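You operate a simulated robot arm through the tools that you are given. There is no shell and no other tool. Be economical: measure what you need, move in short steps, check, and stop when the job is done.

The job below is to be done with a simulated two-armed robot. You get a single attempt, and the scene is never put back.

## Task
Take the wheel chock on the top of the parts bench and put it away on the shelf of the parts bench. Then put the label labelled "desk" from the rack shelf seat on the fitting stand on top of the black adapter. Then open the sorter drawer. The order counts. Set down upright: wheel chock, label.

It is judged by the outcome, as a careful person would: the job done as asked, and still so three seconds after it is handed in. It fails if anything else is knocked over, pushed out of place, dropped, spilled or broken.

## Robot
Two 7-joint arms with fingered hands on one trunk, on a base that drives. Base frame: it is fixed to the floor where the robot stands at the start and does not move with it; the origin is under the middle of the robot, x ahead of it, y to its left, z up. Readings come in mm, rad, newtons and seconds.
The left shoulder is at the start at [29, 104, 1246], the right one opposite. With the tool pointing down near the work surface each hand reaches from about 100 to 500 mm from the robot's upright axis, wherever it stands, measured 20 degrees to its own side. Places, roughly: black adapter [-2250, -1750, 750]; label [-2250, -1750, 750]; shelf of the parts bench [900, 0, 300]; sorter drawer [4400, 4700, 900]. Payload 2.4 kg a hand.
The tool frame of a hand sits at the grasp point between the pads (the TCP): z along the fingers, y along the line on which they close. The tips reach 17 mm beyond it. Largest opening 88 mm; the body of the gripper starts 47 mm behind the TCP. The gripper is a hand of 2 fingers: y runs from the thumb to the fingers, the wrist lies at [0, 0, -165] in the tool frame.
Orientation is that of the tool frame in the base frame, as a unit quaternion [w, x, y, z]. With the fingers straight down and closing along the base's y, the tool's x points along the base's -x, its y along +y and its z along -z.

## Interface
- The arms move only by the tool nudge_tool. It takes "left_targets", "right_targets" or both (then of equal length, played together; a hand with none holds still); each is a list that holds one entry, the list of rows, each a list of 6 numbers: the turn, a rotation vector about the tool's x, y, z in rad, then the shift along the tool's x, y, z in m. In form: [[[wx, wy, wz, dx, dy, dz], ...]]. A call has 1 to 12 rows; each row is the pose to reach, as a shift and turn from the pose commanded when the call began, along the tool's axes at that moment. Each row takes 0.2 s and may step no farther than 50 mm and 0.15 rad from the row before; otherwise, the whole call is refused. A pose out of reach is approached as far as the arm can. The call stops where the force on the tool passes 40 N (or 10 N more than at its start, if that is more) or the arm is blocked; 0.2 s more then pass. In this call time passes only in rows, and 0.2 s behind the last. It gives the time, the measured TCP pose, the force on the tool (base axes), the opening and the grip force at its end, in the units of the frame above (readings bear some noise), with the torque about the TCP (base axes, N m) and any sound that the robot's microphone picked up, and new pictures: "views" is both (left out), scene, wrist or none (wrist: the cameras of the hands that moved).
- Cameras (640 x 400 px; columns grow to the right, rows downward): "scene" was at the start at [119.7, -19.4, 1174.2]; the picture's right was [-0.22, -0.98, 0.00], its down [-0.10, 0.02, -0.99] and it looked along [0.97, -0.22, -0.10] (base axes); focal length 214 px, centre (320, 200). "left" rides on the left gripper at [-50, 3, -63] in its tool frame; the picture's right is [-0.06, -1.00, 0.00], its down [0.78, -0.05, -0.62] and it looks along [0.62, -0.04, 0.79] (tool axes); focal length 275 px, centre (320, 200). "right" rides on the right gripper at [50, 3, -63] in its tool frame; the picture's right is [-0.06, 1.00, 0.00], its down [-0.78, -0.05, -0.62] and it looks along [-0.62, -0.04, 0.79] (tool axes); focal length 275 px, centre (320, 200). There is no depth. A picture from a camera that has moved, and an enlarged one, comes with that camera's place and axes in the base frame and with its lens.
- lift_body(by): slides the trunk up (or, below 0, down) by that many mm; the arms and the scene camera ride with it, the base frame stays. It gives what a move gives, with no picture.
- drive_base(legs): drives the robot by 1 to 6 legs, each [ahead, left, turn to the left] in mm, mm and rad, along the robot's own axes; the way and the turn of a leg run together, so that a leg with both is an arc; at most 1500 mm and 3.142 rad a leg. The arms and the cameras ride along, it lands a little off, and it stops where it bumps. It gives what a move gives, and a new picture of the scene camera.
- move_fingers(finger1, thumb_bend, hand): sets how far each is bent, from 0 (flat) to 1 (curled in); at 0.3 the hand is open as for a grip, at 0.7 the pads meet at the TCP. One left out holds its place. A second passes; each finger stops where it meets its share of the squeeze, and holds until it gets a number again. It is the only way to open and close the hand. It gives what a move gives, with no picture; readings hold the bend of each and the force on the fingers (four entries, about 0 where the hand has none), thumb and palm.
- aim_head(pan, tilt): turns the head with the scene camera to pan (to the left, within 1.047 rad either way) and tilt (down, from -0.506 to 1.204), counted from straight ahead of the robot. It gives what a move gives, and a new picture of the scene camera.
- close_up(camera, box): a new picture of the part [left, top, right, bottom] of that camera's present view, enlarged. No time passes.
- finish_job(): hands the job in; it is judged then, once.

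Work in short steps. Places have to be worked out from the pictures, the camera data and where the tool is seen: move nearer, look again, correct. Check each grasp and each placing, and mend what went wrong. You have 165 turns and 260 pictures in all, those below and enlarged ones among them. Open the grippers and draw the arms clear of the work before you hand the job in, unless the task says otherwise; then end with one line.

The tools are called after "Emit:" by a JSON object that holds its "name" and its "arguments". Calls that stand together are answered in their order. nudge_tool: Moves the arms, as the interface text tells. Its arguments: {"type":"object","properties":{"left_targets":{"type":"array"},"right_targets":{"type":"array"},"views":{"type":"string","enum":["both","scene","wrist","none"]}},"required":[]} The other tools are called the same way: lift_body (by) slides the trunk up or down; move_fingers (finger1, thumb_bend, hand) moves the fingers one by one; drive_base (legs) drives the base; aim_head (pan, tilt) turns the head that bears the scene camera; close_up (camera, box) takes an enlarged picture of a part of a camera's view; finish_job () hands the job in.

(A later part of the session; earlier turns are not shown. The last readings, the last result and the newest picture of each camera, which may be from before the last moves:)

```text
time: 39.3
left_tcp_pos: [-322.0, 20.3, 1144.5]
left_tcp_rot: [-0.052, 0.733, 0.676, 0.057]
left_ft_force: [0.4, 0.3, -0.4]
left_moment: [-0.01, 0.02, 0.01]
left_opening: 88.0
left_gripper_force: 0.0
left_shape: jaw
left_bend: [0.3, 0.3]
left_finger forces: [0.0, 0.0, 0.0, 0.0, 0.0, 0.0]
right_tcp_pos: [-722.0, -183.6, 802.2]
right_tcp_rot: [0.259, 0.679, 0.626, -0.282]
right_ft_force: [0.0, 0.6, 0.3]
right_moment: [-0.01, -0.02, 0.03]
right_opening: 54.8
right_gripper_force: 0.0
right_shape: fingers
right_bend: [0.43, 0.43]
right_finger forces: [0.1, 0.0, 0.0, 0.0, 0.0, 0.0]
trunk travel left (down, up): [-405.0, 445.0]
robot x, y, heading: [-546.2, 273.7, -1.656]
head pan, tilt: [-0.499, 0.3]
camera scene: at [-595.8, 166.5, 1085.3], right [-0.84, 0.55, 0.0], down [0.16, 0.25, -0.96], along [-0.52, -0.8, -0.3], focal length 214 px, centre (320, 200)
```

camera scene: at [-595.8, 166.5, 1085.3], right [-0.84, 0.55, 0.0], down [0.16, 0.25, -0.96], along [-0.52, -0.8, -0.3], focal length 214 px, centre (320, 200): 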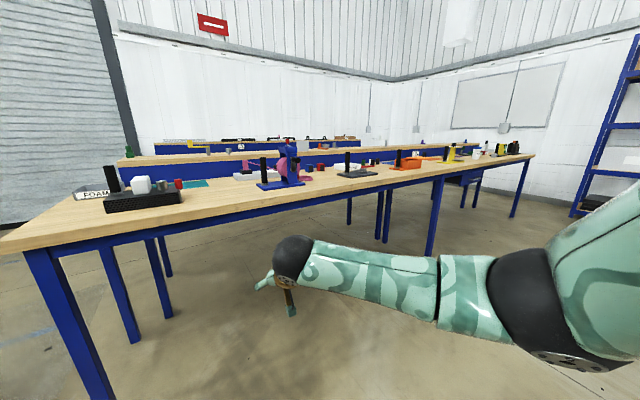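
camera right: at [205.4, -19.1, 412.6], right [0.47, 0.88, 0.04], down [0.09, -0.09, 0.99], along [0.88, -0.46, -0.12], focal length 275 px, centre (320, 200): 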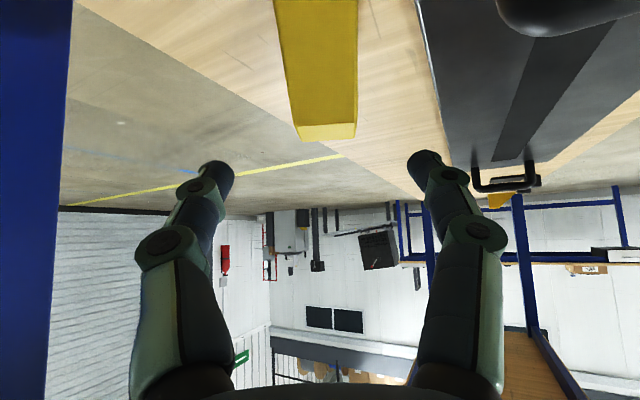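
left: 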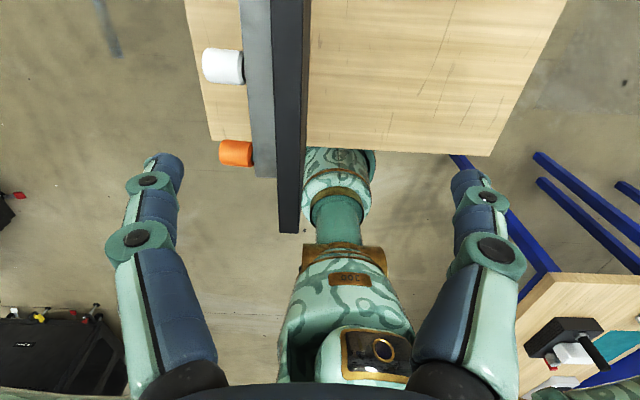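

I look closer toward the place given for the fitting stand.

Emit:
{"name": "close_up", "arguments": {"camera": "scene", "box": [200, 110, 440, 260]}}

Emit:
{"name": "close_up", "arguments": {"camera": "scene", "box": [60, 110, 300, 260]}}

Emit:
{"name": "close_up", "arguments": {"camera": "scene", "box": [380, 90, 560, 202]}}

```text
2.67 times, centred on (320, 185) of scene
camera zoom: at [-595.8, 166.5, 1085.3], right [-0.84, 0.55, 0.0], down [0.16, 0.25, -0.96], along [-0.52, -0.8, -0.3], focal length 572 px, centre (320, 240)
```

zoom: 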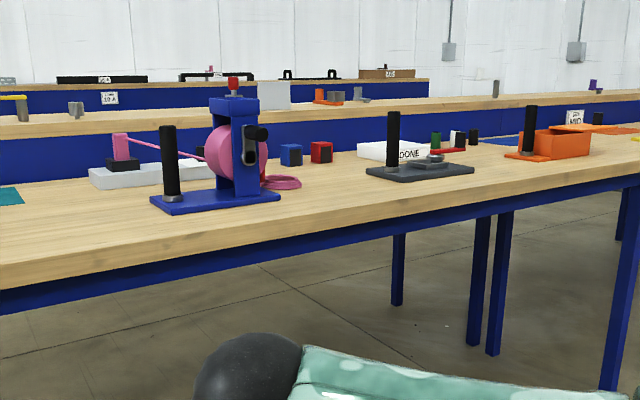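

```text
2.67 times, centred on (180, 185) of scene
camera zoom: at [-595.8, 166.5, 1085.3], right [-0.84, 0.55, 0.0], down [0.16, 0.25, -0.96], along [-0.52, -0.8, -0.3], focal length 572 px, centre (693, 240)
```

zoom: 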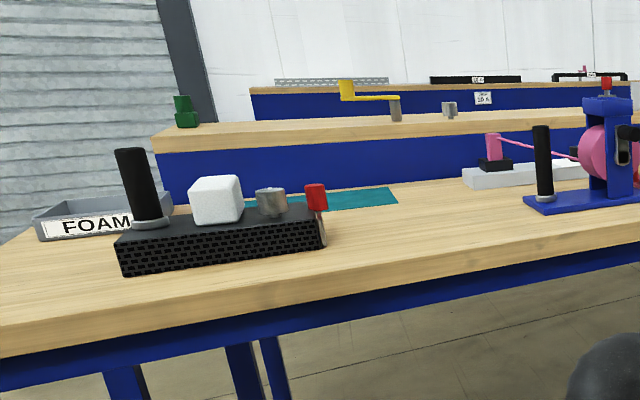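

```text
3.56 times, centred on (470, 146) of scene
camera zoom: at [-595.8, 166.5, 1085.3], right [-0.84, 0.55, 0.0], down [0.16, 0.25, -0.96], along [-0.52, -0.8, -0.3], focal length 763 px, centre (-213, 392)
```

zoom: 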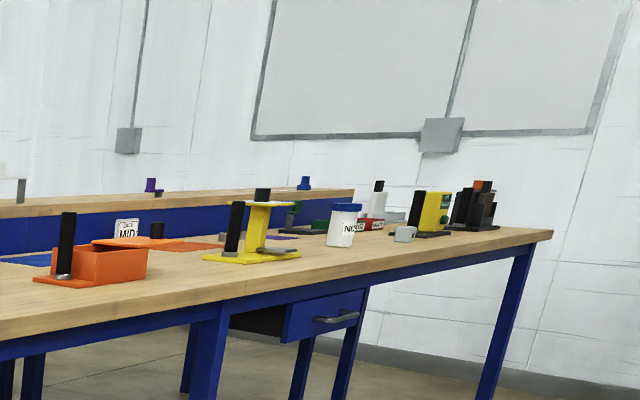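

The layout behind the first bench is unclear; I raise the trunk for an overview.

Emit:
{"name": "lift_body", "arguments": {"by": 400}}

Emit:
{"name": "aim_head", "arguments": {"pan": -0.5, "tilt": 0.35}}

Emit:
{"name": "close_up", "arguments": {"camera": "scene", "box": [220, 60, 460, 210]}}

```text
time: 43.2
left_tcp_pos: [-321.9, 21.2, 1545.1]
left_tcp_rot: [-0.052, 0.734, 0.675, 0.057]
left_ft_force: [-0.4, -0.1, -0.2]
left_moment: [-0.01, -0.02, 0.01]
left_opening: 87.8
left_gripper_force: 0.0
left_shape: jaw
left_bend: [0.3, 0.3]
left_finger forces: [0.0, 0.0, 0.0, 0.1, 0.0, 0.0]
right_tcp_pos: [-722.2, -182.6, 1202.9]
right_tcp_rot: [0.259, 0.68, 0.626, -0.281]
right_ft_force: [-0.3, 0.5, -0.7]
right_moment: [-0.01, -0.01, 0.0]
right_opening: 54.6
right_gripper_force: 0.0
right_shape: fingers
right_bend: [0.43, 0.43]
right_finger forces: [0.0, 0.0, 0.1, 0.0, 0.1, 0.0]
trunk travel left (down, up): [-805.0, 45.0]
robot x, y, heading: [-543.4, 272.3, -1.653]
head pan, tilt: [-0.499, 0.3]
```

```text
time: 43.8
left_tcp_pos: [-321.8, 20.3, 1544.4]
left_tcp_rot: [-0.053, 0.733, 0.676, 0.057]
left_ft_force: [0.3, -0.3, -0.2]
left_moment: [-0.02, -0.01, -0.03]
left_opening: 88.1
left_gripper_force: 0.1
left_shape: jaw
left_bend: [0.3, 0.3]
left_finger forces: [0.0, 0.1, 0.0, 0.0, 0.0, 0.1]
right_tcp_pos: [-722.9, -185.1, 1201.7]
right_tcp_rot: [0.259, 0.679, 0.627, -0.281]
right_ft_force: [-0.2, 0.5, -0.3]
right_moment: [0.0, 0.02, 0.0]
right_opening: 54.8
right_gripper_force: 0.0
right_shape: fingers
right_bend: [0.43, 0.43]
right_finger forces: [0.1, 0.0, 0.0, 0.0, 0.0, 0.1]
trunk travel left (down, up): [-805.0, 45.0]
robot x, y, heading: [-545.3, 271.7, -1.654]
head pan, tilt: [-0.499, 0.351]
camera scene: at [-595.4, 170.5, 1481.9], right [-0.84, 0.55, 0.0], down [0.19, 0.29, -0.94], along [-0.52, -0.78, -0.34], focal length 214 px, centre (320, 200)
```

scene: 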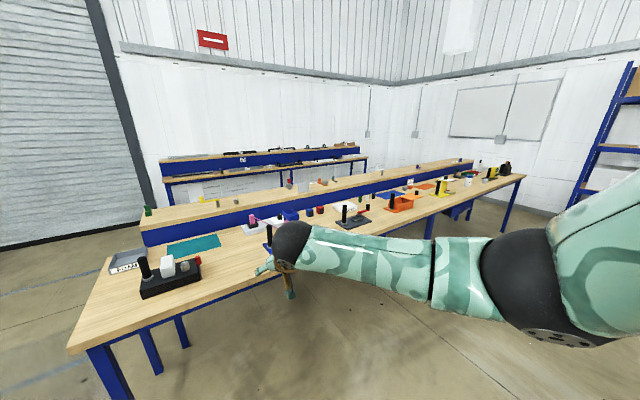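

```text
2.67 times, centred on (340, 135) of scene
camera zoom: at [-595.4, 170.5, 1481.9], right [-0.84, 0.55, 0.0], down [0.19, 0.29, -0.94], along [-0.52, -0.78, -0.34], focal length 572 px, centre (267, 373)
```

zoom: 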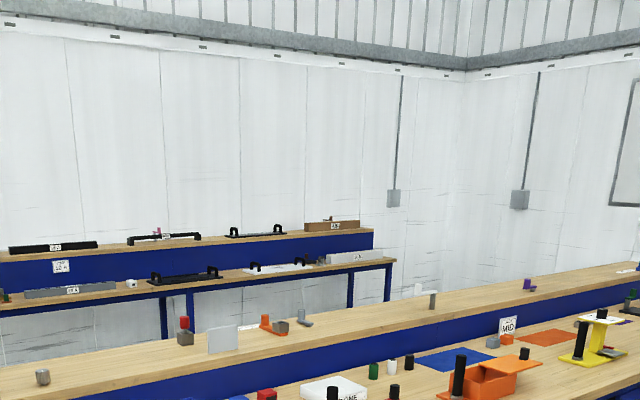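

The first bench has a second, higher row behind it, and white plates on it face the far aisle, so the stand is probably approached from behind. I look down at my own base to judge whether I fit through the ~570 mm gap between bench corners.

Emit:
{"name": "aim_head", "arguments": {"pan": 0.6, "tilt": 1.2}}

Emit:
{"name": "aim_head", "arguments": {"pan": 0.6, "tilt": 0.5}}

```text
time: 45.1
left_tcp_pos: [-320.9, 20.6, 1544.8]
left_tcp_rot: [-0.054, 0.733, 0.675, 0.057]
left_ft_force: [0.4, -0.2, 0.1]
left_moment: [0.01, 0.01, 0.01]
left_opening: 87.8
left_gripper_force: 0.1
left_shape: jaw
left_bend: [0.3, 0.3]
left_finger forces: [0.0, 0.0, 0.0, 0.1, 0.1, 0.0]
right_tcp_pos: [-721.3, -183.4, 1201.1]
right_tcp_rot: [0.259, 0.679, 0.626, -0.281]
right_ft_force: [0.7, -0.5, 0.9]
right_moment: [-0.01, 0.0, -0.01]
right_opening: 54.6
right_gripper_force: 0.2
right_shape: fingers
right_bend: [0.43, 0.43]
right_finger forces: [0.0, 0.1, 0.0, 0.1, 0.0, 0.1]
trunk travel left (down, up): [-805.0, 45.0]
robot x, y, heading: [-542.2, 274.1, -1.651]
head pan, tilt: [0.6, 1.201]
camera scene: at [-516.6, 199.6, 1414.5], right [-0.87, -0.49, 0.0], down [-0.46, 0.81, -0.36], along [0.18, -0.32, -0.93], focal length 214 px, centre (320, 200)
```

scene: 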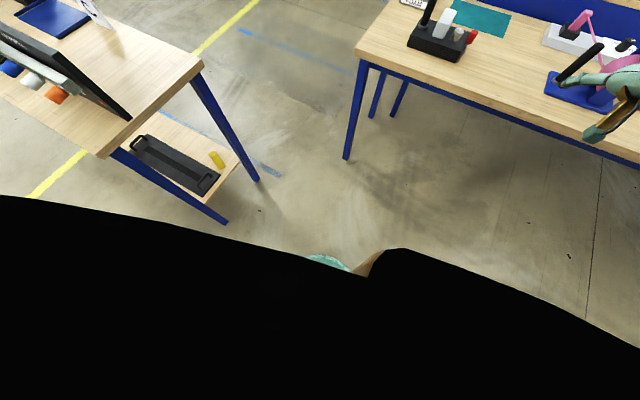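

```text
time: 46.2
left_tcp_pos: [-321.4, 20.2, 1544.6]
left_tcp_rot: [-0.053, 0.733, 0.676, 0.058]
left_ft_force: [0.6, 0.4, -0.2]
left_moment: [-0.01, -0.01, 0.01]
left_opening: 88.3
left_gripper_force: 0.0
left_shape: jaw
left_bend: [0.3, 0.3]
left_finger forces: [0.0, 0.1, 0.0, 0.0, 0.0, 0.0]
right_tcp_pos: [-720.7, -183.9, 1202.2]
right_tcp_rot: [0.259, 0.679, 0.626, -0.282]
right_ft_force: [-0.1, -0.7, 0.1]
right_moment: [-0.02, -0.01, 0.01]
right_opening: 54.6
right_gripper_force: 0.1
right_shape: fingers
right_bend: [0.43, 0.43]
right_finger forces: [0.1, 0.0, 0.1, 0.0, 0.0, 0.0]
trunk travel left (down, up): [-805.0, 45.0]
robot x, y, heading: [-544.1, 276.5, -1.652]
head pan, tilt: [0.6, 0.499]
camera scene: at [-499.2, 169.2, 1468.1], right [-0.87, -0.49, 0.0], down [-0.24, 0.42, -0.88], along [0.43, -0.76, -0.48], focal length 214 px, centre (320, 200)
```

scene: 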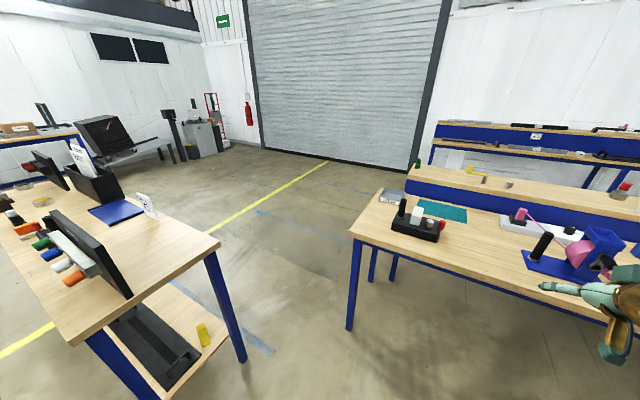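

The gap between legs is ~640 mm; it looks passable heading about -0.82. I turn and line up with its middle first.

Emit:
{"name": "drive_base", "arguments": {"legs": [[0, 0, 0.832], [169, -81, 0]]}}

Emit:
{"name": "aim_head", "arguments": {"pan": 0, "tilt": 1.0}}

```text
time: 49.9
left_tcp_pos: [-153.3, 85.9, 1545.4]
left_tcp_rot: [-0.072, 0.401, 0.913, 0.031]
left_ft_force: [0.5, -0.4, -0.5]
left_moment: [0.01, -0.03, 0.0]
left_opening: 87.9
left_gripper_force: 0.0
left_shape: jaw
left_bend: [0.3, 0.3]
left_finger forces: [0.1, 0.0, 0.1, 0.0, 0.0, 0.1]
right_tcp_pos: [-273.6, -348.0, 1201.5]
right_tcp_rot: [0.349, 0.371, 0.847, -0.154]
right_ft_force: [0.5, 0.3, 0.6]
right_moment: [0.0, 0.01, -0.01]
right_opening: 54.6
right_gripper_force: 0.0
right_shape: fingers
right_bend: [0.43, 0.43]
right_finger forces: [0.1, 0.0, 0.0, 0.1, 0.0, 0.1]
trunk travel left (down, up): [-805.0, 45.0]
robot x, y, heading: [-491.3, 92.9, -0.827]
head pan, tilt: [0.6, 0.499]
camera scene: at [-381.8, 54.8, 1468.1], right [-0.22, -0.97, 0.0], down [-0.47, 0.11, -0.88], along [0.86, -0.2, -0.48], focal length 214 px, centre (320, 200)
```

scene: 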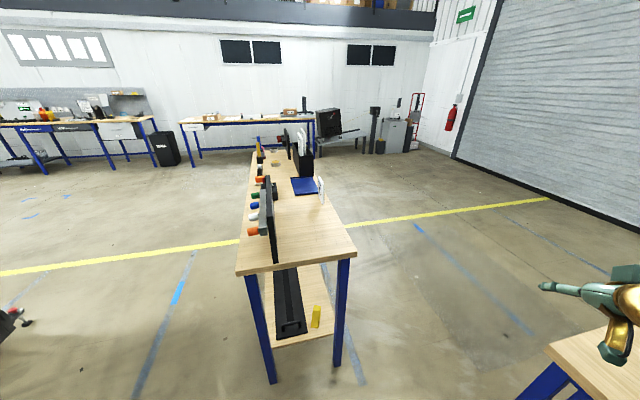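

```text
time: 50.9
left_tcp_pos: [-152.4, 87.3, 1545.2]
left_tcp_rot: [-0.072, 0.401, 0.913, 0.03]
left_ft_force: [0.9, -0.6, 0.5]
left_moment: [0.01, 0.01, 0.02]
left_opening: 87.8
left_gripper_force: 0.1
left_shape: jaw
left_bend: [0.3, 0.3]
left_finger forces: [0.1, 0.0, 0.0, 0.1, 0.1, 0.0]
right_tcp_pos: [-273.7, -347.4, 1201.8]
right_tcp_rot: [0.35, 0.371, 0.846, -0.154]
right_ft_force: [-0.5, 0.6, 0.2]
right_moment: [0.0, -0.01, -0.02]
right_opening: 54.7
right_gripper_force: 0.1
right_shape: fingers
right_bend: [0.43, 0.43]
right_finger forces: [0.1, 0.0, 0.0, 0.0, 0.0, 0.1]
trunk travel left (down, up): [-805.0, 45.0]
robot x, y, heading: [-486.0, 92.4, -0.828]
head pan, tilt: [0.0, 1.0]
camera scene: at [-423.5, 24.8, 1427.1], right [-0.74, -0.68, 0.0], down [-0.57, 0.62, -0.54], along [0.37, -0.4, -0.84], focal length 214 px, centre (320, 200)
```

scene: 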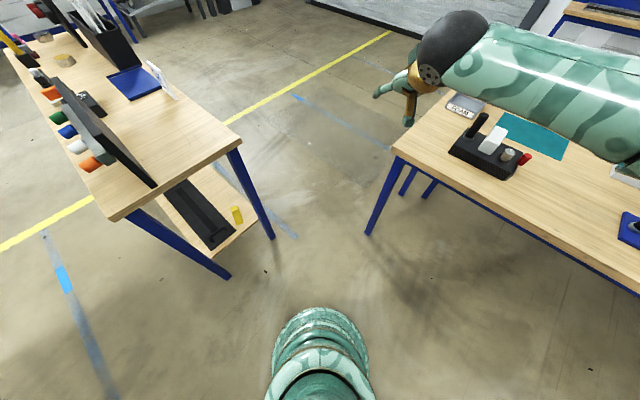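

Lined up with the gap. I go ahead 1000 mm through it.

Emit:
{"name": "drive_base", "arguments": {"legs": [[500, 0, 0], [500, 0, 0]]}}

```text
time: 56.4
left_tcp_pos: [523.5, -641.0, 1544.6]
left_tcp_rot: [-0.071, 0.398, 0.914, 0.031]
left_ft_force: [-0.6, 0.6, -0.1]
left_moment: [-0.02, 0.02, -0.02]
left_opening: 87.9
left_gripper_force: 0.1
left_shape: jaw
left_bend: [0.3, 0.3]
left_finger forces: [0.0, 0.1, 0.0, 0.2, 0.1, 0.0]
right_tcp_pos: [403.5, -1075.0, 1201.0]
right_tcp_rot: [0.35, 0.37, 0.847, -0.153]
right_ft_force: [0.0, -0.3, -0.2]
right_moment: [0.0, 0.0, 0.0]
right_opening: 54.5
right_gripper_force: 0.0
right_shape: fingers
right_bend: [0.43, 0.43]
right_finger forces: [0.0, 0.0, 0.2, 0.0, 0.1, 0.0]
trunk travel left (down, up): [-805.0, 45.0]
robot x, y, heading: [185.9, -634.3, -0.82]
head pan, tilt: [0.0, 1.0]
camera scene: at [252.8, -704.8, 1427.1], right [-0.73, -0.68, 0.0], down [-0.57, 0.62, -0.54], along [0.37, -0.4, -0.84], focal length 214 px, centre (320, 200)
```

scene: 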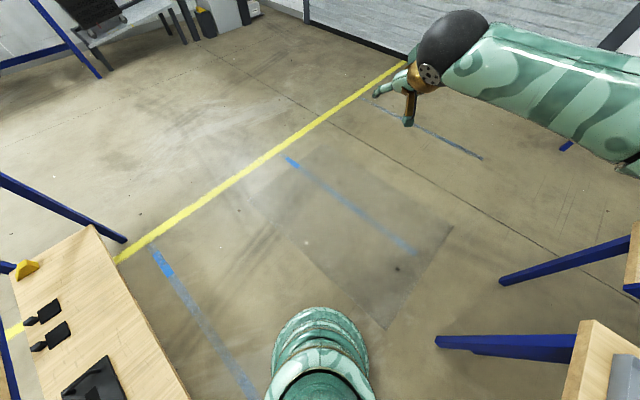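

Through. I turn to face -y, drive to the far aisle, and turn to look along it.

Emit:
{"name": "drive_base", "arguments": {"legs": [[0, 0, -0.75], [1450, 0, 0], [0, 0, -1.2]]}}

Emit:
{"name": "aim_head", "arguments": {"pan": -0.2, "tilt": 0.35}}

```text
time: 68.4
left_tcp_pos: [77.8, -2381.8, 1544.4]
left_tcp_rot: [-0.015, 0.979, 0.19, 0.076]
left_ft_force: [0.8, 0.2, -0.2]
left_moment: [0.03, 0.01, -0.01]
left_opening: 87.7
left_gripper_force: 0.0
left_shape: jaw
left_bend: [0.3, 0.3]
left_finger forces: [0.0, 0.0, 0.0, 0.0, 0.0, 0.1]
right_tcp_pos: [-285.0, -2116.0, 1202.0]
right_tcp_rot: [0.073, 0.907, 0.176, -0.376]
right_ft_force: [0.7, -0.2, 0.5]
right_moment: [-0.01, 0.01, -0.02]
right_opening: 54.6
right_gripper_force: 0.1
right_shape: fingers
right_bend: [0.43, 0.43]
right_finger forces: [0.0, 0.1, 0.0, 0.0, 0.1, 0.1]
trunk travel left (down, up): [-805.0, 45.0]
robot x, y, heading: [204.8, -2067.5, -2.764]
head pan, tilt: [0.0, 1.0]
camera scene: at [116.4, -2105.0, 1427.1], right [-0.37, 0.93, 0.0], down [0.78, 0.31, -0.54], along [-0.5, -0.2, -0.84], focal length 214 px, centre (320, 200)
```

scene: 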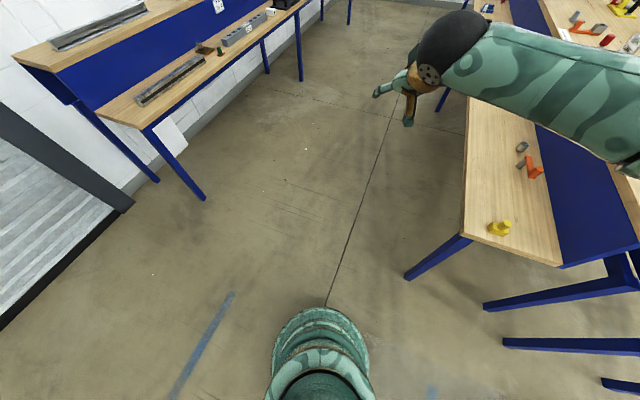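

```text
time: 69.5
left_tcp_pos: [77.3, -2382.1, 1545.6]
left_tcp_rot: [-0.015, 0.979, 0.19, 0.076]
left_ft_force: [0.3, 0.4, -0.4]
left_moment: [-0.03, 0.05, 0.0]
left_opening: 87.9
left_gripper_force: 0.0
left_shape: jaw
left_bend: [0.3, 0.3]
left_finger forces: [0.1, 0.0, 0.0, 0.0, 0.0, 0.0]
right_tcp_pos: [-285.1, -2114.8, 1201.9]
right_tcp_rot: [0.073, 0.907, 0.177, -0.376]
right_ft_force: [-0.1, 0.3, 0.0]
right_moment: [0.01, 0.0, 0.01]
right_opening: 54.6
right_gripper_force: 0.1
right_shape: fingers
right_bend: [0.43, 0.43]
right_finger forces: [0.0, 0.0, 0.0, 0.1, 0.0, 0.0]
trunk travel left (down, up): [-805.0, 45.0]
robot x, y, heading: [205.2, -2069.6, -2.76]
head pan, tilt: [-0.201, 0.351]
camera scene: at [89.5, -2095.9, 1481.8], right [-0.18, 0.98, 0.0], down [0.34, 0.06, -0.94], along [-0.92, -0.17, -0.34], focal length 214 px, centre (320, 200)
```

scene: 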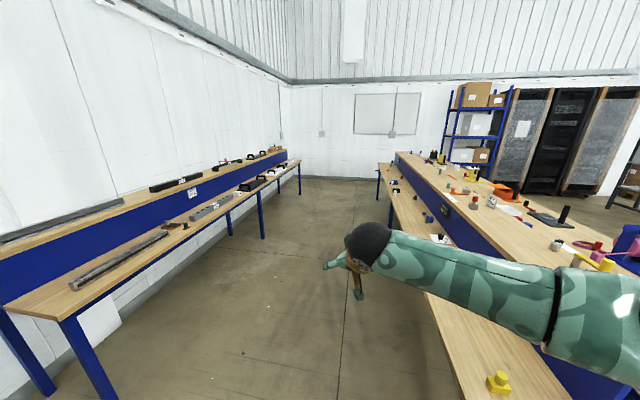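

The stand's near edge is around y≈-1800, facing this aisle. I drive along the aisle to about [-2250,-2400] and face the bench.

Emit:
{"name": "drive_base", "arguments": {"legs": [[0, 0, -0.38], [1225, 165, 0], [1225, 165, 0], [0, 0, -1.57]]}}

Emit:
{"name": "aim_head", "arguments": {"pan": 0, "tilt": 0.6}}

```text
time: 86.4
left_tcp_pos: [-2479.6, -2146.1, 1543.9]
left_tcp_rot: [0.054, 0.708, -0.702, 0.055]
left_ft_force: [0.4, 0.1, 0.5]
left_moment: [0.02, 0.01, -0.01]
left_opening: 87.8
left_gripper_force: 0.1
left_shape: jaw
left_bend: [0.3, 0.3]
left_finger forces: [0.0, 0.0, 0.1, 0.0, 0.0, 0.0]
right_tcp_pos: [-2098.3, -1906.0, 1202.1]
right_tcp_rot: [-0.27, 0.656, -0.651, -0.27]
right_ft_force: [0.8, -0.4, -0.3]
right_moment: [-0.02, 0.02, -0.01]
right_opening: 54.7
right_gripper_force: 0.0
right_shape: fingers
right_bend: [0.43, 0.43]
right_finger forces: [0.1, 0.0, 0.0, 0.0, 0.1, 0.0]
trunk travel left (down, up): [-805.0, 45.0]
robot x, y, heading: [-2237.5, -2381.8, 1.58]
head pan, tilt: [-0.201, 0.351]
camera scene: at [-2215.7, -2260.2, 1481.9], right [0.98, -0.19, 0.0], down [-0.07, -0.34, -0.94], along [0.18, 0.92, -0.34], focal length 214 px, centre (320, 200)
```

scene: 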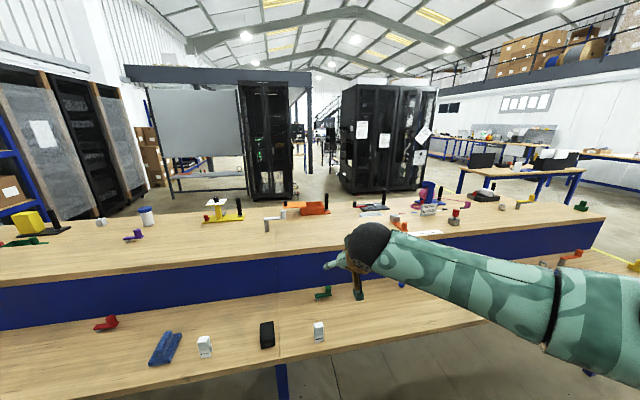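

```text
time: 87.2
left_tcp_pos: [-2479.3, -2147.0, 1545.9]
left_tcp_rot: [0.055, 0.708, -0.702, 0.056]
left_ft_force: [-0.4, 0.2, -0.5]
left_moment: [0.03, 0.0, 0.01]
left_opening: 88.0
left_gripper_force: 0.0
left_shape: jaw
left_bend: [0.3, 0.3]
left_finger forces: [0.0, 0.0, 0.0, 0.1, 0.1, 0.0]
right_tcp_pos: [-2098.1, -1906.5, 1202.0]
right_tcp_rot: [-0.27, 0.656, -0.65, -0.272]
right_ft_force: [-0.2, -0.4, -0.5]
right_moment: [0.01, -0.01, -0.03]
right_opening: 54.6
right_gripper_force: 0.1
right_shape: fingers
right_bend: [0.43, 0.43]
right_finger forces: [0.1, 0.0, 0.0, 0.1, 0.0, 0.0]
trunk travel left (down, up): [-805.0, 45.0]
robot x, y, heading: [-2233.1, -2377.1, 1.577]
head pan, tilt: [0.0, 0.6]
camera scene: at [-2234.2, -2263.2, 1459.2], right [1.0, 0.01, 0.0], down [0.0, -0.56, -0.83], along [-0.01, 0.83, -0.56], focal length 214 px, centre (320, 200)
```

scene: 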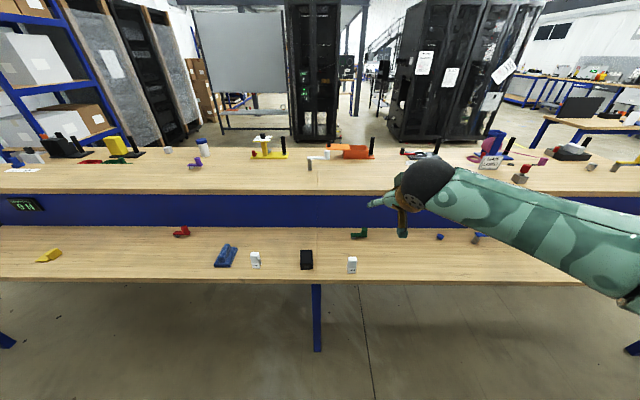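

Two small white labels flank a black block (the adapter) on the low table. I zoom in.

Emit:
{"name": "close_up", "arguments": {"camera": "scene", "box": [210, 230, 370, 290]}}

Emit:
{"name": "close_up", "arguments": {"camera": "scene", "box": [140, 120, 460, 280]}}

```text
4.00 times, centred on (290, 260) of scene
camera zoom: at [-2234.2, -2263.2, 1459.2], right [1.0, 0.01, 0.0], down [0.0, -0.56, -0.83], along [-0.01, 0.83, -0.56], focal length 858 px, centre (440, -40)
```

zoom: 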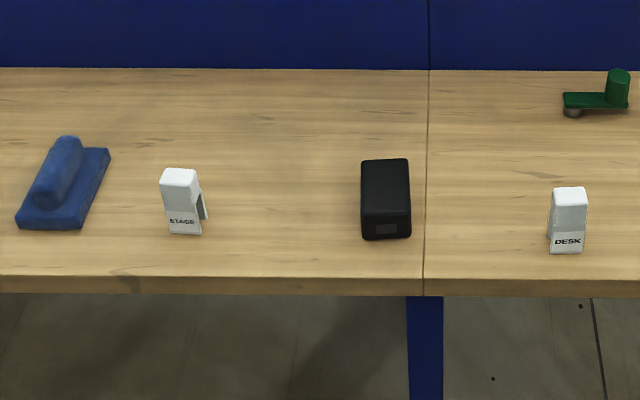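

```text
2.00 times, centred on (300, 200) of scene
camera zoom: at [-2234.2, -2263.2, 1459.2], right [1.0, 0.01, 0.0], down [0.0, -0.56, -0.83], along [-0.01, 0.83, -0.56], focal length 429 px, centre (360, 200)
```

zoom: 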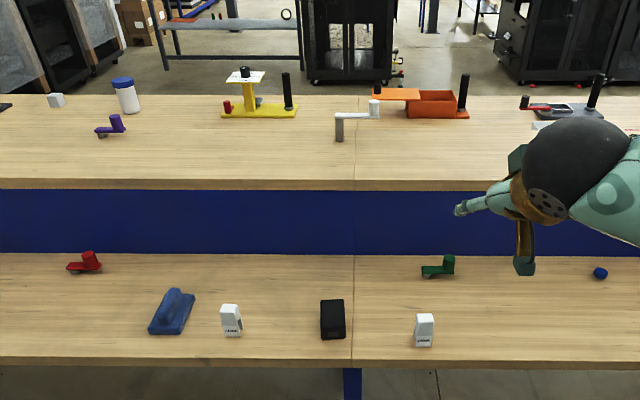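

DESK is the right-hand label, about [-2131,-1785]; the black adapter is about [-2289,-1771]. I turn the right hand straight down, then lower the trunk and draw nearer.

Emit:
{"name": "nudge_tool", "arguments": {"right_targets": [[[0, 0.131, 0, 0.012, 0, -0.012], [0, 0.262, 0, 0.024, 0, -0.024], [0, 0.393, 0, 0.036, 0, -0.036], [0, 0.524, 0, 0.048, 0, -0.048], [0, 0.655, 0, 0.06, 0, -0.06], [0, 0.785, 0, 0.07, 0, -0.07]]], "views": "none"}}

Emit:
{"name": "drive_base", "arguments": {"legs": [[170, 0, 0]]}}

Emit:
{"name": "lift_body", "arguments": {"by": -130}}

Emit:
{"name": "close_up", "arguments": {"camera": "right", "box": [0, 0, 640, 400]}}

```text
time: 88.6
left_tcp_pos: [-2478.6, -2146.3, 1545.0]
left_tcp_rot: [0.055, 0.708, -0.702, 0.055]
left_ft_force: [0.4, -0.5, -0.9]
left_moment: [0.02, 0.01, -0.02]
left_opening: 87.7
left_gripper_force: 0.1
left_shape: jaw
left_bend: [0.3, 0.3]
left_finger forces: [0.1, 0.0, 0.0, 0.0, 0.1, 0.0]
right_tcp_pos: [-2097.8, -2005.7, 1201.5]
right_tcp_rot: [0.0, 0.711, -0.704, 0.002]
right_ft_force: [0.0, 0.1, 0.0]
right_moment: [0.01, 0.01, -0.03]
right_opening: 54.6
right_gripper_force: 0.1
right_shape: fingers
right_bend: [0.43, 0.43]
right_finger forces: [0.0, 0.0, 0.0, 0.0, 0.0, 0.0]
trunk travel left (down, up): [-805.0, 45.0]
robot x, y, heading: [-2235.2, -2379.7, 1.577]
head pan, tilt: [0.0, 0.6]
```

```text
time: 90.1
left_tcp_pos: [-2480.0, -1977.1, 1544.9]
left_tcp_rot: [0.055, 0.709, -0.701, 0.057]
left_ft_force: [0.4, -0.2, -0.1]
left_moment: [0.01, 0.01, -0.01]
left_opening: 87.8
left_gripper_force: 0.1
left_shape: jaw
left_bend: [0.3, 0.3]
left_finger forces: [0.0, 0.0, 0.1, 0.0, 0.0, 0.1]
right_tcp_pos: [-2099.1, -1835.4, 1202.9]
right_tcp_rot: [0.0, 0.711, -0.704, 0.002]
right_ft_force: [-0.4, -0.1, 0.6]
right_moment: [-0.03, -0.03, 0.0]
right_opening: 54.7
right_gripper_force: 0.0
right_shape: fingers
right_bend: [0.43, 0.43]
right_finger forces: [0.1, 0.0, 0.0, 0.2, 0.0, 0.0]
trunk travel left (down, up): [-805.0, 45.0]
robot x, y, heading: [-2234.0, -2206.7, 1.582]
head pan, tilt: [0.0, 0.6]
camera scene: at [-2236.0, -2093.2, 1459.0], right [1.0, 0.01, 0.0], down [0.01, -0.57, -0.82], along [-0.01, 0.82, -0.57], focal length 214 px, centre (320, 200)
```

scene: 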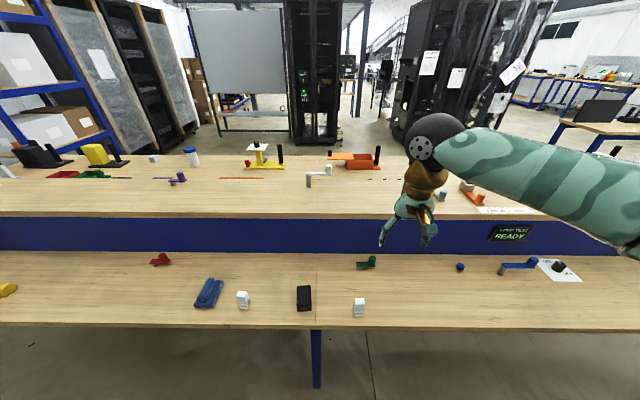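

```text
time: 91.6
left_tcp_pos: [-2480.6, -1978.2, 1416.5]
left_tcp_rot: [0.055, 0.709, -0.701, 0.055]
left_ft_force: [0.4, 0.3, -0.1]
left_moment: [0.01, -0.03, -0.04]
left_opening: 87.9
left_gripper_force: 0.0
left_shape: jaw
left_bend: [0.3, 0.3]
left_finger forces: [0.1, 0.1, 0.1, 0.0, 0.1, 0.1]
right_tcp_pos: [-2100.0, -1836.4, 1073.3]
right_tcp_rot: [0.0, 0.711, -0.703, -0.001]
right_ft_force: [0.5, 0.0, -0.3]
right_moment: [0.01, 0.01, -0.01]
right_opening: 54.4
right_gripper_force: 0.0
right_shape: fingers
right_bend: [0.43, 0.43]
right_finger forces: [0.1, 0.0, 0.1, 0.0, 0.1, 0.0]
trunk travel left (down, up): [-675.0, 175.0]
robot x, y, heading: [-2237.3, -2209.2, 1.582]
head pan, tilt: [0.0, 0.6]
```

```text
1.00 times, centred on (320, 200) of right
camera zoom: at [-2102.0, -1885.4, 1136.5], right [-1.0, 0.05, 0.0], down [0.04, 0.78, 0.62], along [0.03, 0.62, -0.79], focal length 275 px, centre (320, 200)
```

zoom: 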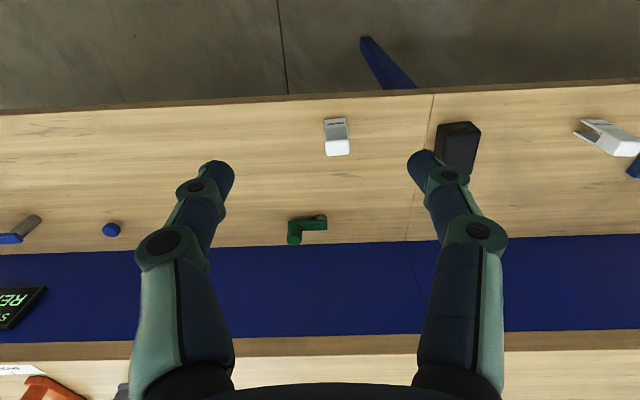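

Triangulating gives the table at z≈740-755 and the DESK label's front base near [-2115,-1728]. I zoom on the label and adapter with the wrist camera.

Emit:
{"name": "close_up", "arguments": {"camera": "right", "box": [290, 90, 490, 215]}}

Emit:
{"name": "close_up", "arguments": {"camera": "right", "box": [540, 90, 640, 190]}}

Emit:
{"name": "close_up", "arguments": {"camera": "scene", "box": [220, 240, 380, 340]}}

```text
3.20 times, centred on (390, 152) of right
camera zoom: at [-2102.0, -1885.4, 1136.5], right [-1.0, 0.05, 0.0], down [0.04, 0.78, 0.62], along [0.03, 0.62, -0.79], focal length 881 px, centre (96, 352)
```

zoom: 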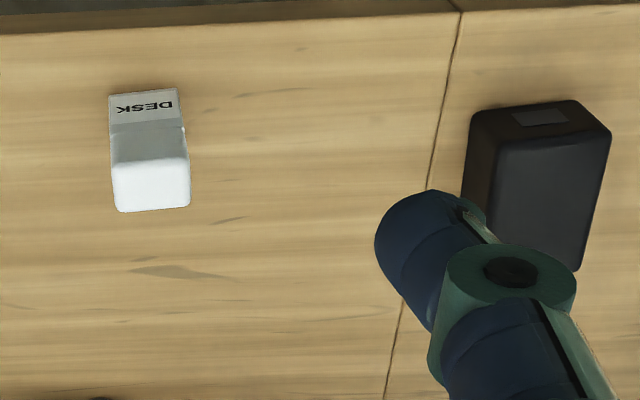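

```text
4.00 times, centred on (590, 140) of right
camera zoom: at [-2102.0, -1885.4, 1136.5], right [-1.0, 0.05, 0.0], down [0.04, 0.78, 0.62], along [0.03, 0.62, -0.79], focal length 1101 px, centre (-760, 440)
```

zoom: 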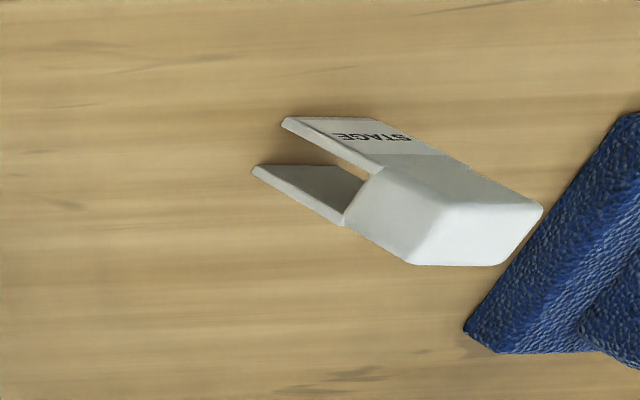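

```text
4.00 times, centred on (300, 290) of scene
camera zoom: at [-2236.0, -2094.3, 1329.1], right [1.0, 0.01, 0.0], down [0.01, -0.56, -0.83], along [-0.01, 0.82, -0.56], focal length 858 px, centre (400, -160)
```

zoom: 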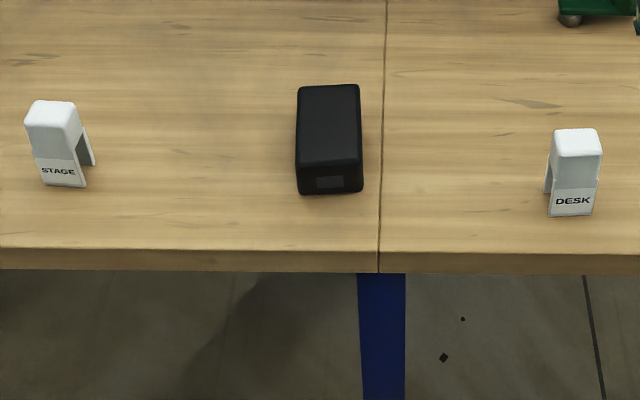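

Label DESK: centre ≈[-2115,-1714], 33 wide, top z≈810. Adapter: top z≈776, centre ≈[-2294,-1674], 47×72. I open the hand, drive 110 mm nearer and lower the trunk to hover above.

Emit:
{"name": "move_fingers", "arguments": {"hand": "right", "finger1": 0.35, "thumb_bend": 0.35}}

Emit:
{"name": "drive_base", "arguments": {"legs": [[110, 0, 0]]}}

Emit:
{"name": "lift_body", "arguments": {"by": -130}}

Emit:
{"name": "aim_head", "arguments": {"pan": -0.1, "tilt": 0.9}}

Emit:
{"name": "close_up", "arguments": {"camera": "right", "box": [0, 0, 640, 400]}}

```text
time: 92.6
left_tcp_pos: [-2481.6, -1978.4, 1415.0]
left_tcp_rot: [0.054, 0.709, -0.701, 0.055]
left_ft_force: [-0.2, -1.1, 0.1]
left_moment: [0.04, 0.0, -0.03]
left_opening: 88.1
left_gripper_force: 0.0
left_shape: jaw
left_bend: [0.3, 0.3]
left_finger forces: [0.0, 0.0, 0.1, 0.0, 0.0, 0.1]
right_tcp_pos: [-2099.8, -1836.7, 1072.9]
right_tcp_rot: [-0.001, 0.71, -0.704, 0.001]
right_ft_force: [0.8, 0.3, -0.6]
right_moment: [-0.01, 0.0, -0.01]
right_opening: 72.4
right_gripper_force: 0.1
right_shape: fingers
right_bend: [0.35, 0.35]
right_finger forces: [0.1, 0.0, 0.0, 0.1, 0.0, 0.0]
trunk travel left (down, up): [-675.0, 175.0]
robot x, y, heading: [-2235.8, -2208.3, 1.58]
head pan, tilt: [0.0, 0.6]
```

```text
time: 93.8
left_tcp_pos: [-2480.8, -1867.2, 1414.4]
left_tcp_rot: [0.055, 0.708, -0.702, 0.056]
left_ft_force: [-0.4, -1.6, 0.9]
left_moment: [0.01, 0.02, 0.04]
left_opening: 87.8
left_gripper_force: 0.1
left_shape: jaw
left_bend: [0.3, 0.3]
left_finger forces: [0.0, 0.0, 0.0, 0.0, 0.1, 0.1]
right_tcp_pos: [-2100.2, -1726.6, 1071.1]
right_tcp_rot: [0.0, 0.71, -0.704, 0.001]
right_ft_force: [0.5, -0.2, -0.7]
right_moment: [-0.01, 0.0, -0.04]
right_opening: 72.4
right_gripper_force: 0.0
right_shape: fingers
right_bend: [0.35, 0.35]
right_finger forces: [0.0, 0.0, 0.0, 0.0, 0.0, 0.0]
trunk travel left (down, up): [-675.0, 175.0]
robot x, y, heading: [-2236.0, -2101.9, 1.578]
head pan, tilt: [0.0, 0.6]
camera scene: at [-2236.6, -1983.6, 1328.9], right [1.0, 0.01, 0.0], down [0.0, -0.57, -0.82], along [-0.01, 0.82, -0.57], focal length 214 px, centre (320, 200)
```

scene: 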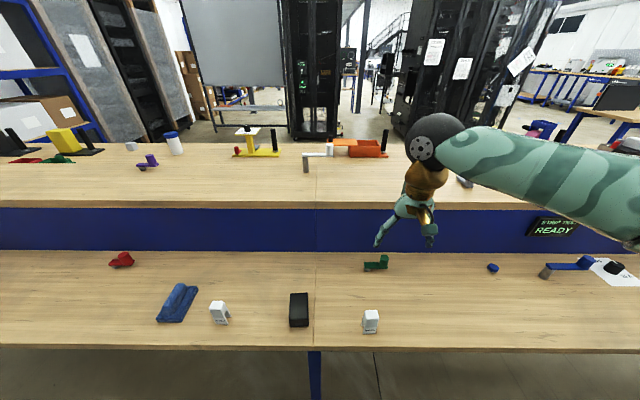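

```text
time: 95.4
left_tcp_pos: [-2480.6, -1868.4, 1284.7]
left_tcp_rot: [0.055, 0.707, -0.702, 0.055]
left_ft_force: [0.2, -0.7, -0.5]
left_moment: [0.0, 0.03, -0.01]
left_opening: 87.8
left_gripper_force: 0.1
left_shape: jaw
left_bend: [0.3, 0.3]
left_finger forces: [0.0, 0.2, 0.0, 0.0, 0.1, 0.0]
right_tcp_pos: [-2099.9, -1727.0, 942.7]
right_tcp_rot: [0.0, 0.71, -0.704, 0.001]
right_ft_force: [-0.4, 1.2, -0.4]
right_moment: [-0.02, -0.01, 0.01]
right_opening: 72.5
right_gripper_force: 0.2
right_shape: fingers
right_bend: [0.35, 0.35]
right_finger forces: [0.0, 0.0, 0.0, 0.1, 0.0, 0.1]
trunk travel left (down, up): [-545.0, 305.0]
robot x, y, heading: [-2240.3, -2102.1, 1.577]
head pan, tilt: [0.0, 0.6]
```

```text
time: 96.2
left_tcp_pos: [-2480.6, -1868.8, 1284.5]
left_tcp_rot: [0.055, 0.707, -0.703, 0.055]
left_ft_force: [0.9, -0.3, 0.3]
left_moment: [0.0, -0.01, 0.03]
left_opening: 87.8
left_gripper_force: 0.1
left_shape: jaw
left_bend: [0.3, 0.3]
left_finger forces: [0.0, 0.0, 0.0, 0.1, 0.1, 0.0]
right_tcp_pos: [-2099.4, -1726.9, 941.6]
right_tcp_rot: [-0.001, 0.71, -0.704, 0.001]
right_ft_force: [0.4, 0.4, -0.8]
right_moment: [0.02, -0.01, -0.01]
right_opening: 72.3
right_gripper_force: 0.0
right_shape: fingers
right_bend: [0.35, 0.35]
right_finger forces: [0.0, 0.0, 0.0, 0.1, 0.0, 0.1]
trunk travel left (down, up): [-545.0, 305.0]
robot x, y, heading: [-2240.0, -2098.0, 1.577]
head pan, tilt: [-0.099, 0.901]
camera scene: at [-2229.0, -1997.3, 1174.0], right [1.0, -0.09, 0.0], down [-0.07, -0.78, -0.62], along [0.06, 0.62, -0.78], focal length 214 px, centre (320, 200)
```

scene: 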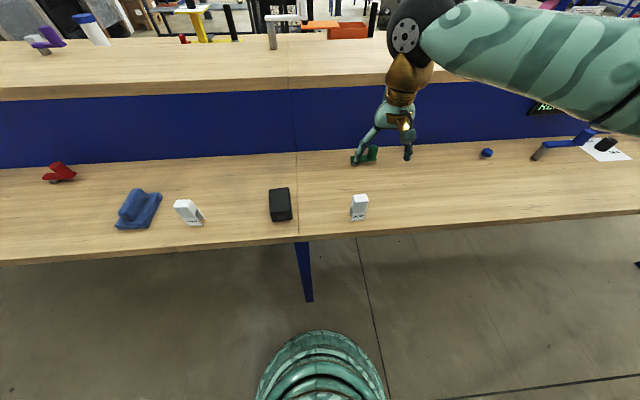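

```text
1.00 times, centred on (320, 200) of right
camera zoom: at [-2101.9, -1776.5, 1006.4], right [-1.0, 0.05, 0.0], down [0.04, 0.78, 0.62], along [0.03, 0.62, -0.79], focal length 275 px, centre (320, 200)
```

zoom: 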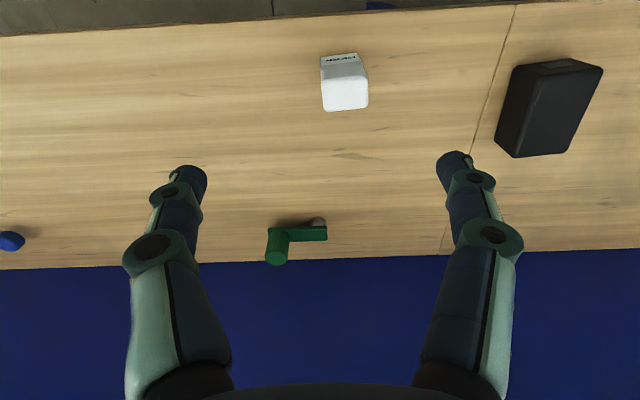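

Label top centre is confirmed at about [-2116,-1715,813]. I align above it and descend to z≈797 in two parts.

Emit:
{"name": "nudge_tool", "arguments": {"right_targets": [[[0, 0, 0, -0.012, 0.0165, 0.02], [0, 0, 0, -0.012, 0.0165, 0.06], [0, 0, 0, -0.012, 0.0165, 0.1]]]}}

```text
time: 97.0
left_tcp_pos: [-2481.1, -1869.4, 1285.6]
left_tcp_rot: [0.054, 0.708, -0.702, 0.056]
left_ft_force: [-0.2, 0.0, 0.1]
left_moment: [0.02, 0.03, 0.0]
left_opening: 87.9
left_gripper_force: 0.1
left_shape: jaw
left_bend: [0.3, 0.3]
left_finger forces: [0.0, 0.0, 0.1, 0.1, 0.0, 0.0]
right_tcp_pos: [-2116.4, -1715.8, 838.7]
right_tcp_rot: [-0.001, 0.71, -0.704, 0.0]
right_ft_force: [0.3, 0.1, -0.3]
right_moment: [-0.01, -0.02, 0.0]
right_opening: 72.5
right_gripper_force: 0.0
right_shape: fingers
right_bend: [0.35, 0.35]
right_finger forces: [0.0, 0.0, 0.0, 0.0, 0.1, 0.1]
trunk travel left (down, up): [-545.0, 305.0]
robot x, y, heading: [-2235.4, -2100.2, 1.578]
head pan, tilt: [-0.099, 0.901]
camera scene: at [-2229.3, -1997.3, 1173.9], right [1.0, -0.09, 0.0], down [-0.07, -0.78, -0.62], along [0.06, 0.62, -0.78], focal length 214 px, centre (320, 200)
camera right: at [-2118.3, -1765.2, 904.0], right [-1.0, 0.05, 0.0], down [0.04, 0.78, 0.62], along [0.03, 0.62, -0.79], focal length 275 px, centre (320, 200)
```

scene: 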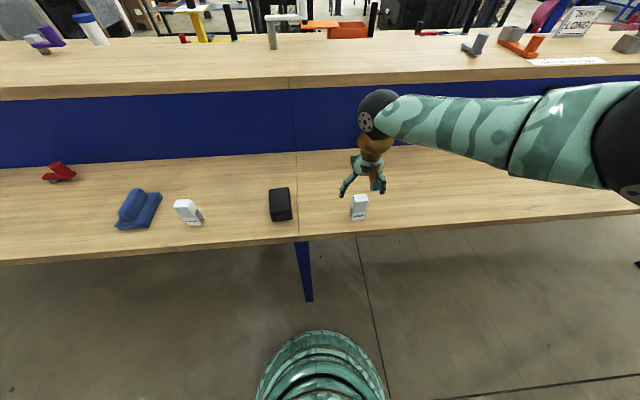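
right: 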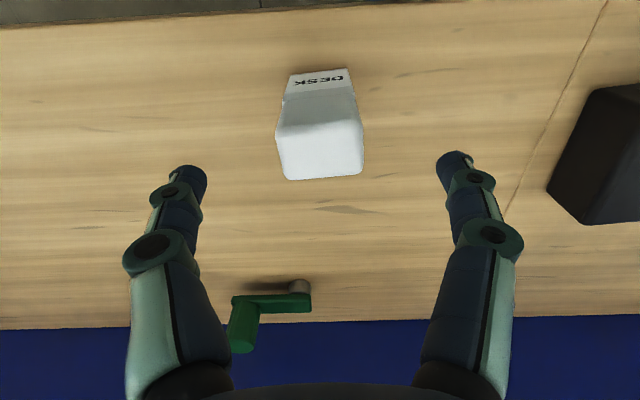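

Well centred. I descend another 43 mm and close.

Emit:
{"name": "nudge_tool", "arguments": {"right_targets": [[[0, 0, 0, 0, 0, 0.022], [0, 0, 0, 0, 0, 0.043]]], "views": "wrist"}}

Emit:
{"name": "move_fingers", "arguments": {"hand": "right", "finger1": 0.7, "thumb_bend": 0.7}}

Emit:
{"name": "nudge_tool", "arguments": {"right_targets": [[[0, 0, 0, 0, 0, -0.025], [0, 0, 0, 0, 0, -0.05], [0, 0, 0, 0, 0, -0.08]]]}}

```text
time: 97.6
left_tcp_pos: [-2481.3, -1868.8, 1285.6]
left_tcp_rot: [0.054, 0.707, -0.703, 0.056]
left_ft_force: [0.9, -0.6, 0.1]
left_moment: [-0.03, -0.01, -0.02]
left_opening: 88.1
left_gripper_force: 0.0
left_shape: jaw
left_bend: [0.3, 0.3]
left_finger forces: [0.0, 0.1, 0.0, 0.0, 0.0, 0.0]
right_tcp_pos: [-2115.4, -1716.3, 796.0]
right_tcp_rot: [0.0, 0.71, -0.705, 0.001]
right_ft_force: [0.3, -0.4, -0.9]
right_moment: [0.0, -0.02, -0.02]
right_opening: 72.7
right_gripper_force: 0.0
right_shape: fingers
right_bend: [0.35, 0.35]
right_finger forces: [0.0, 0.1, 0.0, 0.0, 0.0, 0.1]
trunk travel left (down, up): [-545.0, 305.0]
robot x, y, heading: [-2240.5, -2100.2, 1.578]
head pan, tilt: [-0.099, 0.901]
camera right: at [-2117.5, -1765.6, 860.9], right [-1.0, 0.05, 0.0], down [0.04, 0.78, 0.62], along [0.03, 0.62, -0.79], focal length 275 px, centre (320, 200)
```

right: 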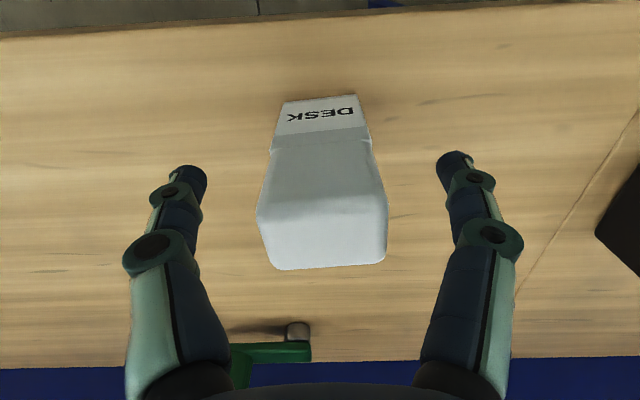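

```text
time: 98.6
left_tcp_pos: [-2481.5, -1867.8, 1285.7]
left_tcp_rot: [0.055, 0.708, -0.702, 0.055]
left_ft_force: [0.2, 0.2, 1.0]
left_moment: [0.02, 0.01, -0.04]
left_opening: 88.1
left_gripper_force: 0.0
left_shape: jaw
left_bend: [0.3, 0.3]
left_finger forces: [0.0, 0.0, 0.1, 0.1, 0.0, 0.0]
right_tcp_pos: [-2115.2, -1716.2, 797.4]
right_tcp_rot: [0.0, 0.71, -0.704, 0.0]
right_ft_force: [0.1, 0.4, -0.4]
right_moment: [0.01, 0.05, 0.01]
right_opening: 23.2
right_gripper_force: 5.9
right_shape: fingers
right_bend: [0.56, 0.64]
right_finger forces: [6.1, 0.0, 0.0, 0.0, 6.2, 0.1]
trunk travel left (down, up): [-545.0, 305.0]
robot x, y, heading: [-2239.1, -2100.3, 1.572]
head pan, tilt: [-0.099, 0.901]
```

```text
time: 99.4
left_tcp_pos: [-2480.4, -1868.3, 1283.9]
left_tcp_rot: [0.055, 0.708, -0.702, 0.055]
left_ft_force: [-0.1, 0.4, 0.1]
left_moment: [-0.03, -0.01, -0.01]
left_opening: 88.0
left_gripper_force: 0.0
left_shape: jaw
left_bend: [0.3, 0.3]
left_finger forces: [0.1, 0.0, 0.0, 0.0, 0.0, 0.0]
right_tcp_pos: [-2115.4, -1718.0, 876.9]
right_tcp_rot: [-0.001, 0.71, -0.704, 0.0]
right_ft_force: [-0.3, -0.3, -0.6]
right_moment: [0.03, 0.04, -0.03]
right_opening: 23.3
right_gripper_force: 6.5
right_shape: fingers
right_bend: [0.56, 0.64]
right_finger forces: [6.1, 0.1, 0.1, 0.1, 6.3, 0.0]
trunk travel left (down, up): [-545.0, 305.0]
robot x, y, heading: [-2236.0, -2099.6, 1.579]
head pan, tilt: [-0.099, 0.901]
camera scene: at [-2229.0, -1997.4, 1173.9], right [1.0, -0.09, 0.0], down [-0.07, -0.78, -0.62], along [0.06, 0.62, -0.78], focal length 214 px, centre (320, 200)
camera right: at [-2117.9, -1766.8, 941.3], right [-1.0, 0.05, 0.0], down [0.04, 0.78, 0.62], along [0.03, 0.62, -0.79], focal length 275 px, centre (320, 200)
```

scene: 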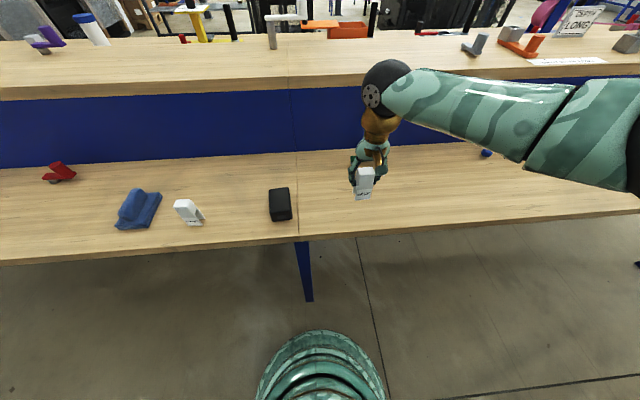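
right: 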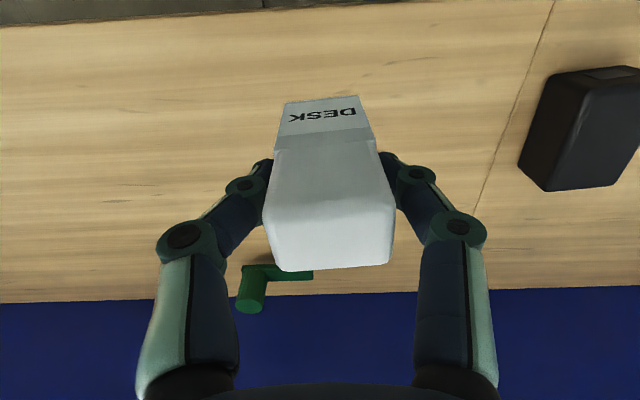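

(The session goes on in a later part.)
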